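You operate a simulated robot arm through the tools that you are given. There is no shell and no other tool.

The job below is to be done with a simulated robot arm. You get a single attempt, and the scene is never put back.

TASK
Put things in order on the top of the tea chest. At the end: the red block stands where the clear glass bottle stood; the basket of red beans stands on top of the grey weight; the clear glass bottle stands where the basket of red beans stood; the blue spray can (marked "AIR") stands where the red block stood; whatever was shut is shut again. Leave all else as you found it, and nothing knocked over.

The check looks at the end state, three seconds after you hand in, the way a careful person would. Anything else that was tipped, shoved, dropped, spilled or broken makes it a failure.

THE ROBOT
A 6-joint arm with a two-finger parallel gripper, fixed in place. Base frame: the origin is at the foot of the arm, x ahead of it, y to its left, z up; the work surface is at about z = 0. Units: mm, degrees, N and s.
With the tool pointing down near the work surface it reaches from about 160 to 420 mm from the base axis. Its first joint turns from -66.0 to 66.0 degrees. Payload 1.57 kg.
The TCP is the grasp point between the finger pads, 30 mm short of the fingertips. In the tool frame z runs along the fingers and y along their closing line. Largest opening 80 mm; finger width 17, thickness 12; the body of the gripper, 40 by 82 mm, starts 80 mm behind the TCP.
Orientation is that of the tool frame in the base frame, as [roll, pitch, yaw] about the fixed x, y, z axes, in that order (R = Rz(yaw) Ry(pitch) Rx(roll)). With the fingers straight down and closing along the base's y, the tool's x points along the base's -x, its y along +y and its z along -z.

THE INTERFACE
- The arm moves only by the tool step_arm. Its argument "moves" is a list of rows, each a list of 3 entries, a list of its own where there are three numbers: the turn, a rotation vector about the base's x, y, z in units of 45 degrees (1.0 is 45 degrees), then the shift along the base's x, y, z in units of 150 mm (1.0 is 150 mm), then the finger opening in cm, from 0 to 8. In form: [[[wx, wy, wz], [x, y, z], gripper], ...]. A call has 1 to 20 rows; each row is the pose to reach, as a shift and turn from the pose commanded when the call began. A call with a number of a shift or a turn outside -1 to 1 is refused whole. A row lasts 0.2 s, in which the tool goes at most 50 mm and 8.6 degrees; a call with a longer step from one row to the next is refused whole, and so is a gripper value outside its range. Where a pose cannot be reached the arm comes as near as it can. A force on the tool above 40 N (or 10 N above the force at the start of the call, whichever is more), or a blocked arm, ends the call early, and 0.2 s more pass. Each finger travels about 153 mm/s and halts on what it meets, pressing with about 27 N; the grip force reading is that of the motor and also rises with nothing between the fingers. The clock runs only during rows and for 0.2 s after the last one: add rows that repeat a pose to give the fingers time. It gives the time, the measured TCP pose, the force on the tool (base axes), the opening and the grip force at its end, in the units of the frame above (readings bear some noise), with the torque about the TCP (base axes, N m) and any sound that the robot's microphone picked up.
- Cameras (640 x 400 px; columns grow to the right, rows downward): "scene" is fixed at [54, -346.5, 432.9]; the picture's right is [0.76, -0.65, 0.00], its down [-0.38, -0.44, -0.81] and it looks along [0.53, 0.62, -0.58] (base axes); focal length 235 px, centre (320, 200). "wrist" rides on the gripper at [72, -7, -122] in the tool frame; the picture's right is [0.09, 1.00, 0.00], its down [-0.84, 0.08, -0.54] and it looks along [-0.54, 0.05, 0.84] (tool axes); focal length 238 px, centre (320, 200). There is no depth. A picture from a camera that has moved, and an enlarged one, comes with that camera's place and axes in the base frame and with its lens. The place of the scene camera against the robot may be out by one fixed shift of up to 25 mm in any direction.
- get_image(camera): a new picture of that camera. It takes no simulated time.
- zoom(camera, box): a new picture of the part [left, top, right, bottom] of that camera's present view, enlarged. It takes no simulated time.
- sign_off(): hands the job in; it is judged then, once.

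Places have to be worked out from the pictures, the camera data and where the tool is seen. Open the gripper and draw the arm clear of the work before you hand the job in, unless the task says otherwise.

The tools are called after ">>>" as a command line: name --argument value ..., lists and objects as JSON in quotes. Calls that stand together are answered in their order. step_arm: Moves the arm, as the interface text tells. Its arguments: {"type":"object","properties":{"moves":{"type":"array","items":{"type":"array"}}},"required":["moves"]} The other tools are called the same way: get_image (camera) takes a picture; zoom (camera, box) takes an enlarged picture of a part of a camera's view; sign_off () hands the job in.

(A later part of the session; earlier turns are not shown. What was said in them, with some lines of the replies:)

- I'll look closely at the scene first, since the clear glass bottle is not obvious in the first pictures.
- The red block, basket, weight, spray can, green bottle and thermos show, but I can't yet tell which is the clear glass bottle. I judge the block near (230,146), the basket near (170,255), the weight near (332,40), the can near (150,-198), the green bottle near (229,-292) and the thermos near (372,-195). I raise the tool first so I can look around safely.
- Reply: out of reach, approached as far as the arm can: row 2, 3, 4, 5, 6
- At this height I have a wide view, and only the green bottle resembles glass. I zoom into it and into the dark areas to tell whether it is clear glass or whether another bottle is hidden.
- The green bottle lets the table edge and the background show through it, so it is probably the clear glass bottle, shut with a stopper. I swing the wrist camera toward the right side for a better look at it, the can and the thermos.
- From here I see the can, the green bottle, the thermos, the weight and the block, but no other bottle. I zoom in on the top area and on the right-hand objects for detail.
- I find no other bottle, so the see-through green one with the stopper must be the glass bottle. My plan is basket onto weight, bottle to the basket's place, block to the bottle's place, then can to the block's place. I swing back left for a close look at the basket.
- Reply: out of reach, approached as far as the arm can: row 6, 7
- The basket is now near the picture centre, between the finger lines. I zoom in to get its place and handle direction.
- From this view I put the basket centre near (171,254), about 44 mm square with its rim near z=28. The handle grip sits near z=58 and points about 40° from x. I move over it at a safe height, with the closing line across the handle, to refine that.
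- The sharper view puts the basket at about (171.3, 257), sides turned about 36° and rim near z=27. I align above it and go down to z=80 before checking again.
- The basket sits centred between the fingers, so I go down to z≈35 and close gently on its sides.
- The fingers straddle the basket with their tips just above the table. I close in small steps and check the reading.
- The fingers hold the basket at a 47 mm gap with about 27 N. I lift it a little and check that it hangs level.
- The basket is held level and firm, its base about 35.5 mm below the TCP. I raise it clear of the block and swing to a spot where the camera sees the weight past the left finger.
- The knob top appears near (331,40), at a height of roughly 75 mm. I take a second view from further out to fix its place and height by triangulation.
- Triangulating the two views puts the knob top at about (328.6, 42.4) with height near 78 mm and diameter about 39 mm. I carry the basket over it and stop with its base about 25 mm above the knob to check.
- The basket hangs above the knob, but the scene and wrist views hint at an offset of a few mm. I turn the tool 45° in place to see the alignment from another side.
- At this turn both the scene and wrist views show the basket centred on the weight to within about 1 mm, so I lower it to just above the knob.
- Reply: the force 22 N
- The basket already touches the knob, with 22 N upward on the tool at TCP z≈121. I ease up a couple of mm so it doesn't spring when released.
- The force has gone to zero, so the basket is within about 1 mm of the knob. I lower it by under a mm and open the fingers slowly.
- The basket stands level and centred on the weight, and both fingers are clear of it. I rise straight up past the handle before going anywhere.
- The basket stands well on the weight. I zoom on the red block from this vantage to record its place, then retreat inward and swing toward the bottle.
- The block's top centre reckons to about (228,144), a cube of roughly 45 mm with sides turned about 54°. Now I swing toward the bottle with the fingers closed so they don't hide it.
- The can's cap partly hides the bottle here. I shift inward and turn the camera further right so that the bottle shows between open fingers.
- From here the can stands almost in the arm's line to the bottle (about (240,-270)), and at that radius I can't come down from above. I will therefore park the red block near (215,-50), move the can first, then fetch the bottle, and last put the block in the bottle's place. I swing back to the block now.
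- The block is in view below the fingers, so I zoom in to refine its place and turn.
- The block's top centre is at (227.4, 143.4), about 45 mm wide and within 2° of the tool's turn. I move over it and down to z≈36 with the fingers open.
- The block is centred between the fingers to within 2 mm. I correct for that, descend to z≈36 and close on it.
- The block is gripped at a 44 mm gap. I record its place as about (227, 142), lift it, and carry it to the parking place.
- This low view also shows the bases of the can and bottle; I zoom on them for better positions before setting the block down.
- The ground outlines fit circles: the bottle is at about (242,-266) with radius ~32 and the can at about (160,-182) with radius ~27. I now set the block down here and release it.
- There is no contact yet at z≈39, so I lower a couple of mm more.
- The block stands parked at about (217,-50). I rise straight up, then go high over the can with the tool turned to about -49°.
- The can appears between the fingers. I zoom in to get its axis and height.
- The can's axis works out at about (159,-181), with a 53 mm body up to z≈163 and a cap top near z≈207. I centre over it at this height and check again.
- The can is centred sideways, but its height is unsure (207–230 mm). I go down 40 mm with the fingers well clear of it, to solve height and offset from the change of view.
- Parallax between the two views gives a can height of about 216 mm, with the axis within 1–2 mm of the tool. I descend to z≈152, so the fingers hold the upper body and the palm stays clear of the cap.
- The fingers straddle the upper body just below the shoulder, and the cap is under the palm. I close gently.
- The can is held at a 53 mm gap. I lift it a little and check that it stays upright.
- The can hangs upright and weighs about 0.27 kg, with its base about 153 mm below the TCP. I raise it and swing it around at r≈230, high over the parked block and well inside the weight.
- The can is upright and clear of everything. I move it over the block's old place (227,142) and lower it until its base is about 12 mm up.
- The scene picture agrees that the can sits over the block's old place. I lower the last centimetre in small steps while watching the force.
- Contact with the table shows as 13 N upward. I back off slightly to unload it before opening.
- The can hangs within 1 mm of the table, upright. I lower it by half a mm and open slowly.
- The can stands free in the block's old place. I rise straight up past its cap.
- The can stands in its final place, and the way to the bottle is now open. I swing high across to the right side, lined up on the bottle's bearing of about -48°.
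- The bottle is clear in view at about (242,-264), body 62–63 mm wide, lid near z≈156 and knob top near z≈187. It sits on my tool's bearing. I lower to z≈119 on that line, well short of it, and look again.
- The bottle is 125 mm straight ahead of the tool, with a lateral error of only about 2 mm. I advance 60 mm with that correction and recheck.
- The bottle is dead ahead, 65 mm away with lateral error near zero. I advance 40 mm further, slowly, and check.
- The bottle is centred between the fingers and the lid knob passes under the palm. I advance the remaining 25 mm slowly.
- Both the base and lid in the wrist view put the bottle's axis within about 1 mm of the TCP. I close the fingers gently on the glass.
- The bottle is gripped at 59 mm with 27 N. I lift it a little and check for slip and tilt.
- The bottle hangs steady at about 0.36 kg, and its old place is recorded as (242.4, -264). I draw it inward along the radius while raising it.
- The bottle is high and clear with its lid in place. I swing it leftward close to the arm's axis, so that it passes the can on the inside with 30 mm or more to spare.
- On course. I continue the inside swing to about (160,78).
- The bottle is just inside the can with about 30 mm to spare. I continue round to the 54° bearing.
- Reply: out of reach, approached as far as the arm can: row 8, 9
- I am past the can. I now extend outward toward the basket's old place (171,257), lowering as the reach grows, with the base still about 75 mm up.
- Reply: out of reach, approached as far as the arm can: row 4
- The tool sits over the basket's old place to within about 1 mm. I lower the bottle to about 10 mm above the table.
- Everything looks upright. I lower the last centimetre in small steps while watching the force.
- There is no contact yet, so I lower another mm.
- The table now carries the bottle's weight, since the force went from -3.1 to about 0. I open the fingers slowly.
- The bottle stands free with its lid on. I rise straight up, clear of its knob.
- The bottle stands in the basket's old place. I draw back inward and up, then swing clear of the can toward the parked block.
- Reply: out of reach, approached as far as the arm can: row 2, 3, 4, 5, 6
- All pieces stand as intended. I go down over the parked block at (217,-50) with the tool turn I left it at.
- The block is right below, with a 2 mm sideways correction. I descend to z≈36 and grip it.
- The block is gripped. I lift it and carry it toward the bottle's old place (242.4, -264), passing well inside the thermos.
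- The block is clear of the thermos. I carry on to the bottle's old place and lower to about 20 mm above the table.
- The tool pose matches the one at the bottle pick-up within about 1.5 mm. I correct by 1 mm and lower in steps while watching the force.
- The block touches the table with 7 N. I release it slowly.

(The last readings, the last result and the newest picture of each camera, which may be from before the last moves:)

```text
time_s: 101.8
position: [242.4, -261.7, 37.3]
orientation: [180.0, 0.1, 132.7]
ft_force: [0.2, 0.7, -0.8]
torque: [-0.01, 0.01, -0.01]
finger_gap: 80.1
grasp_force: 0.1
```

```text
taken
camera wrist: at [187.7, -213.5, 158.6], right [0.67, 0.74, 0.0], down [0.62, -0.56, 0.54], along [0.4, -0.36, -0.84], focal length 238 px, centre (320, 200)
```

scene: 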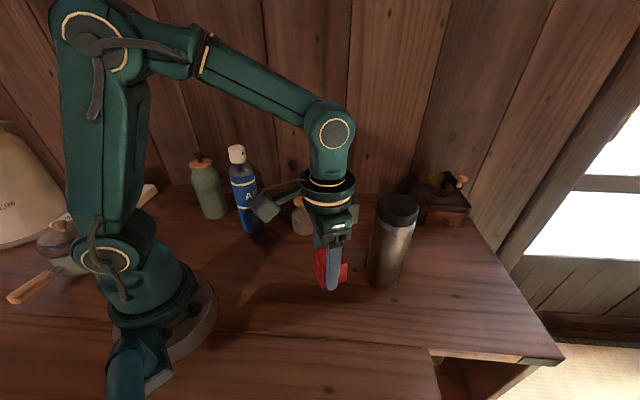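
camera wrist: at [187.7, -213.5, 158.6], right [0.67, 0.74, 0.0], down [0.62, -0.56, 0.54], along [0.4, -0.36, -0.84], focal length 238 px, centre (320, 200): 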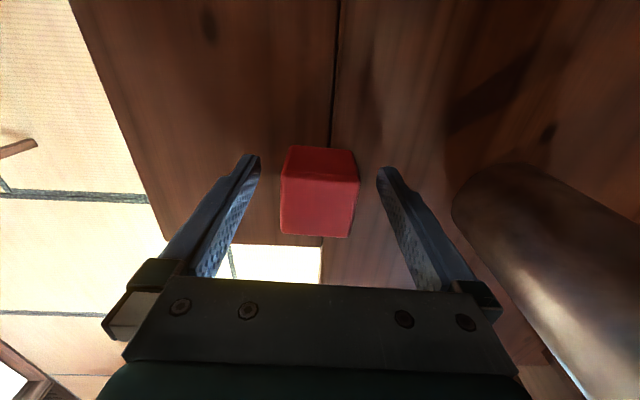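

The block stands in the bottle's old place. I rise straight up and draw the arm back toward its starting area.

>>> step_arm --moves '[[[0, 0, 0], [0, 0, 0.08], 8], [[0, 0, 0], [0, 0, 0.22], 8], [[0, 0, 0], [0, 0, 0.4], 8], [[0, 0, 0], [0, 0, 0.6], 8], [[0, 0, 0], [-0.1, 0.11, 0.75], 8], [[0, 0, 0], [-0.22, 0.24, 0.9], 8], [[0, 0, 0], [-0.34, 0.38, 1.0], 8], [[0, 0, 0], [-0.44, 0.5, 1.0], 8], [[0, 0, 0], [-0.44, 0.5, 1.0], 8]]'

>>> get_image --camera "scene"

>>> get_image --camera "wrist"

```text
time_s: 103.8
position: [176.6, -187.3, 187.7]
orientation: [-180.0, 0.0, 132.7]
ft_force: [-0.3, 0.4, -0.1]
torque: [0.02, -0.04, -0.04]
finger_gap: 79.9
grasp_force: 0.1
```

```text
taken
```

scene: 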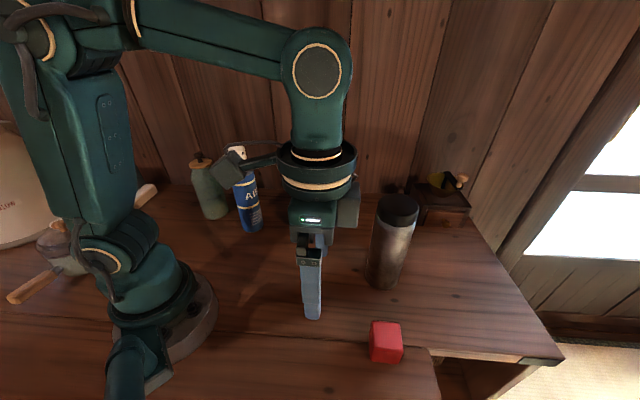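

```text
taken
camera wrist: at [122.4, -139.1, 309.8], right [0.67, 0.74, 0.0], down [0.62, -0.56, 0.54], along [0.4, -0.36, -0.84], focal length 238 px, centre (320, 200)
```

wrist: 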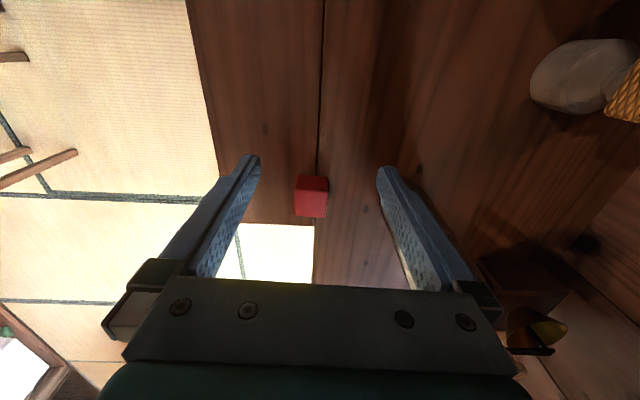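

The block stands where the bottle stood and everything else is upright. I raise the arm to a clear resting pose over empty table.

>>> step_arm --moves '[[[0, 0, 0], [0, 0, 0.2], 8], [[0, 0, 0], [0, 0.02, 0.45], 8], [[0, 0, 0.13], [0.02, 0.1, 0.65], 8], [[0, 0, 0.27], [0.05, 0.23, 0.68], 8], [[0, 0, 0.4], [0.08, 0.37, 0.68], 8], [[0, 0, 0.53], [0.1, 0.5, 0.68], 8], [[0, 0, 0.67], [0.13, 0.65, 0.68], 8], [[0, 0, 0.8], [0.156, 0.8, 0.68], 8], [[0, 0, 0.8], [0.156, 0.85, 0.68], 8], [[0, 0, 0.8], [0.156, 0.85, 0.68], 8]]'

>>> get_image --camera "scene"

>>> zoom --camera "scene" --box '[170, 120, 350, 250]'

>>> zoom --camera "scene" --box '[320, 160, 500, 390]'

>>> get_image --camera "wrist"

```text
time_s: 106.0
position: [200.2, -59.0, 291.1]
orientation: [-180.0, 0.0, 168.7]
ft_force: [-0.1, -0.6, -0.7]
torque: [0.02, 0.02, 0.05]
finger_gap: 80.0
grasp_force: 0.0
```

```text
taken
```

scene: 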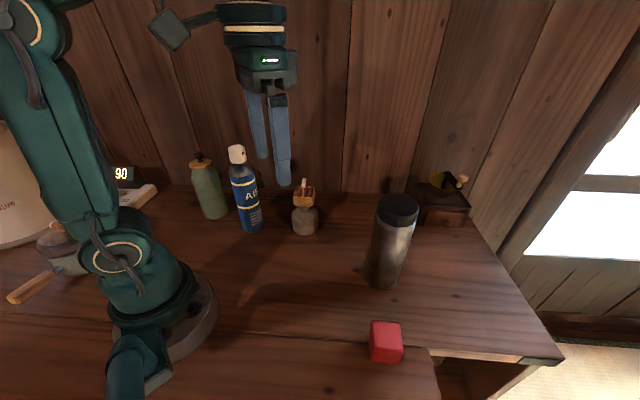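

```text
3.08 times, centred on (260, 185) of scene
camera zoom: at [54.0, -346.5, 432.9], right [0.76, -0.65, 0.0], down [-0.38, -0.44, -0.81], along [0.53, 0.62, -0.58], focal length 724 px, centre (505, 246)
```

zoom: 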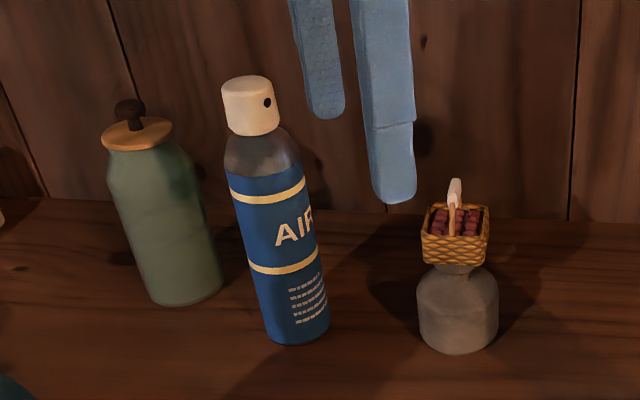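

```text
1.74 times, centred on (410, 275) of scene
camera zoom: at [54.0, -346.5, 432.9], right [0.76, -0.65, 0.0], down [-0.38, -0.44, -0.81], along [0.53, 0.62, -0.58], focal length 409 px, centre (164, 70)
```

zoom: 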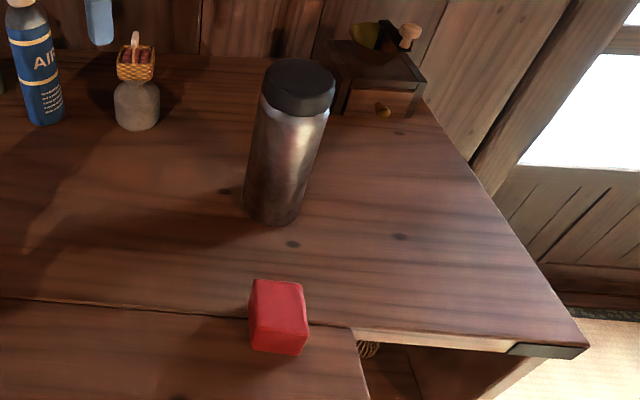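

```text
taken
camera wrist: at [127.8, -50.9, 412.8], right [0.11, 0.99, 0.0], down [0.84, -0.09, 0.54], along [0.54, -0.06, -0.84], focal length 238 px, centre (320, 200)
```

wrist: 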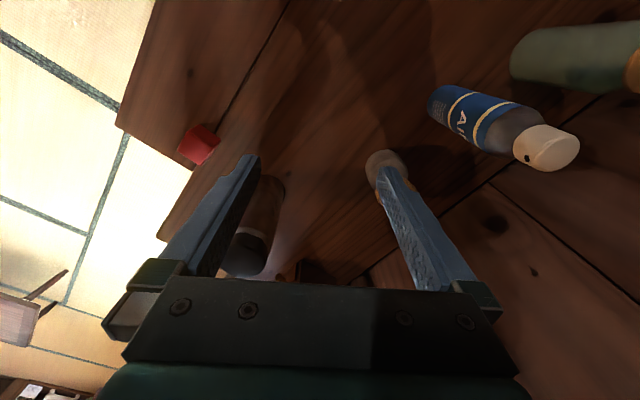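

The final pictures show the basket on the grey weight, the bottle with its lid on in the basket's old place, and the AIR can in the block's old place. The red block is in the bottle's old place. The thermos, mill and device look untouched, and nothing that was shut has been opened. The gripper is open and clear of the work, so I hand the job in.

>>> sign_off

```text
The job is handed in.
```

The job is handed in, and as far as the last pictures show, everything stands where you asked. I have not seen the result of the check.

- **Basket of red beans:** it stands level on top of the grey weight, centred to within about 1 mm on the last pictures before I let go.
- **Clear glass bottle:** it stands where the basket stood, with its lid on.
- **Blue "AIR" spray can:** it stands where the red block stood.
- **Red block:** it stands where the bottle stood, within about 2 mm by my reckoning. I parked it elsewhere on the chest for a while, because the can blocked the way to the bottle.

**Which bottle:** I took the see-through, green-tinted bottle with the wooden lid to be the clear glass one. It was the only glass bottle I could find.

Nothing that was shut has been opened, and nothing was knocked over. In the last pictures the thermos and coffee mill look as they did at the start. The gripper is open and the arm is clear of the work.
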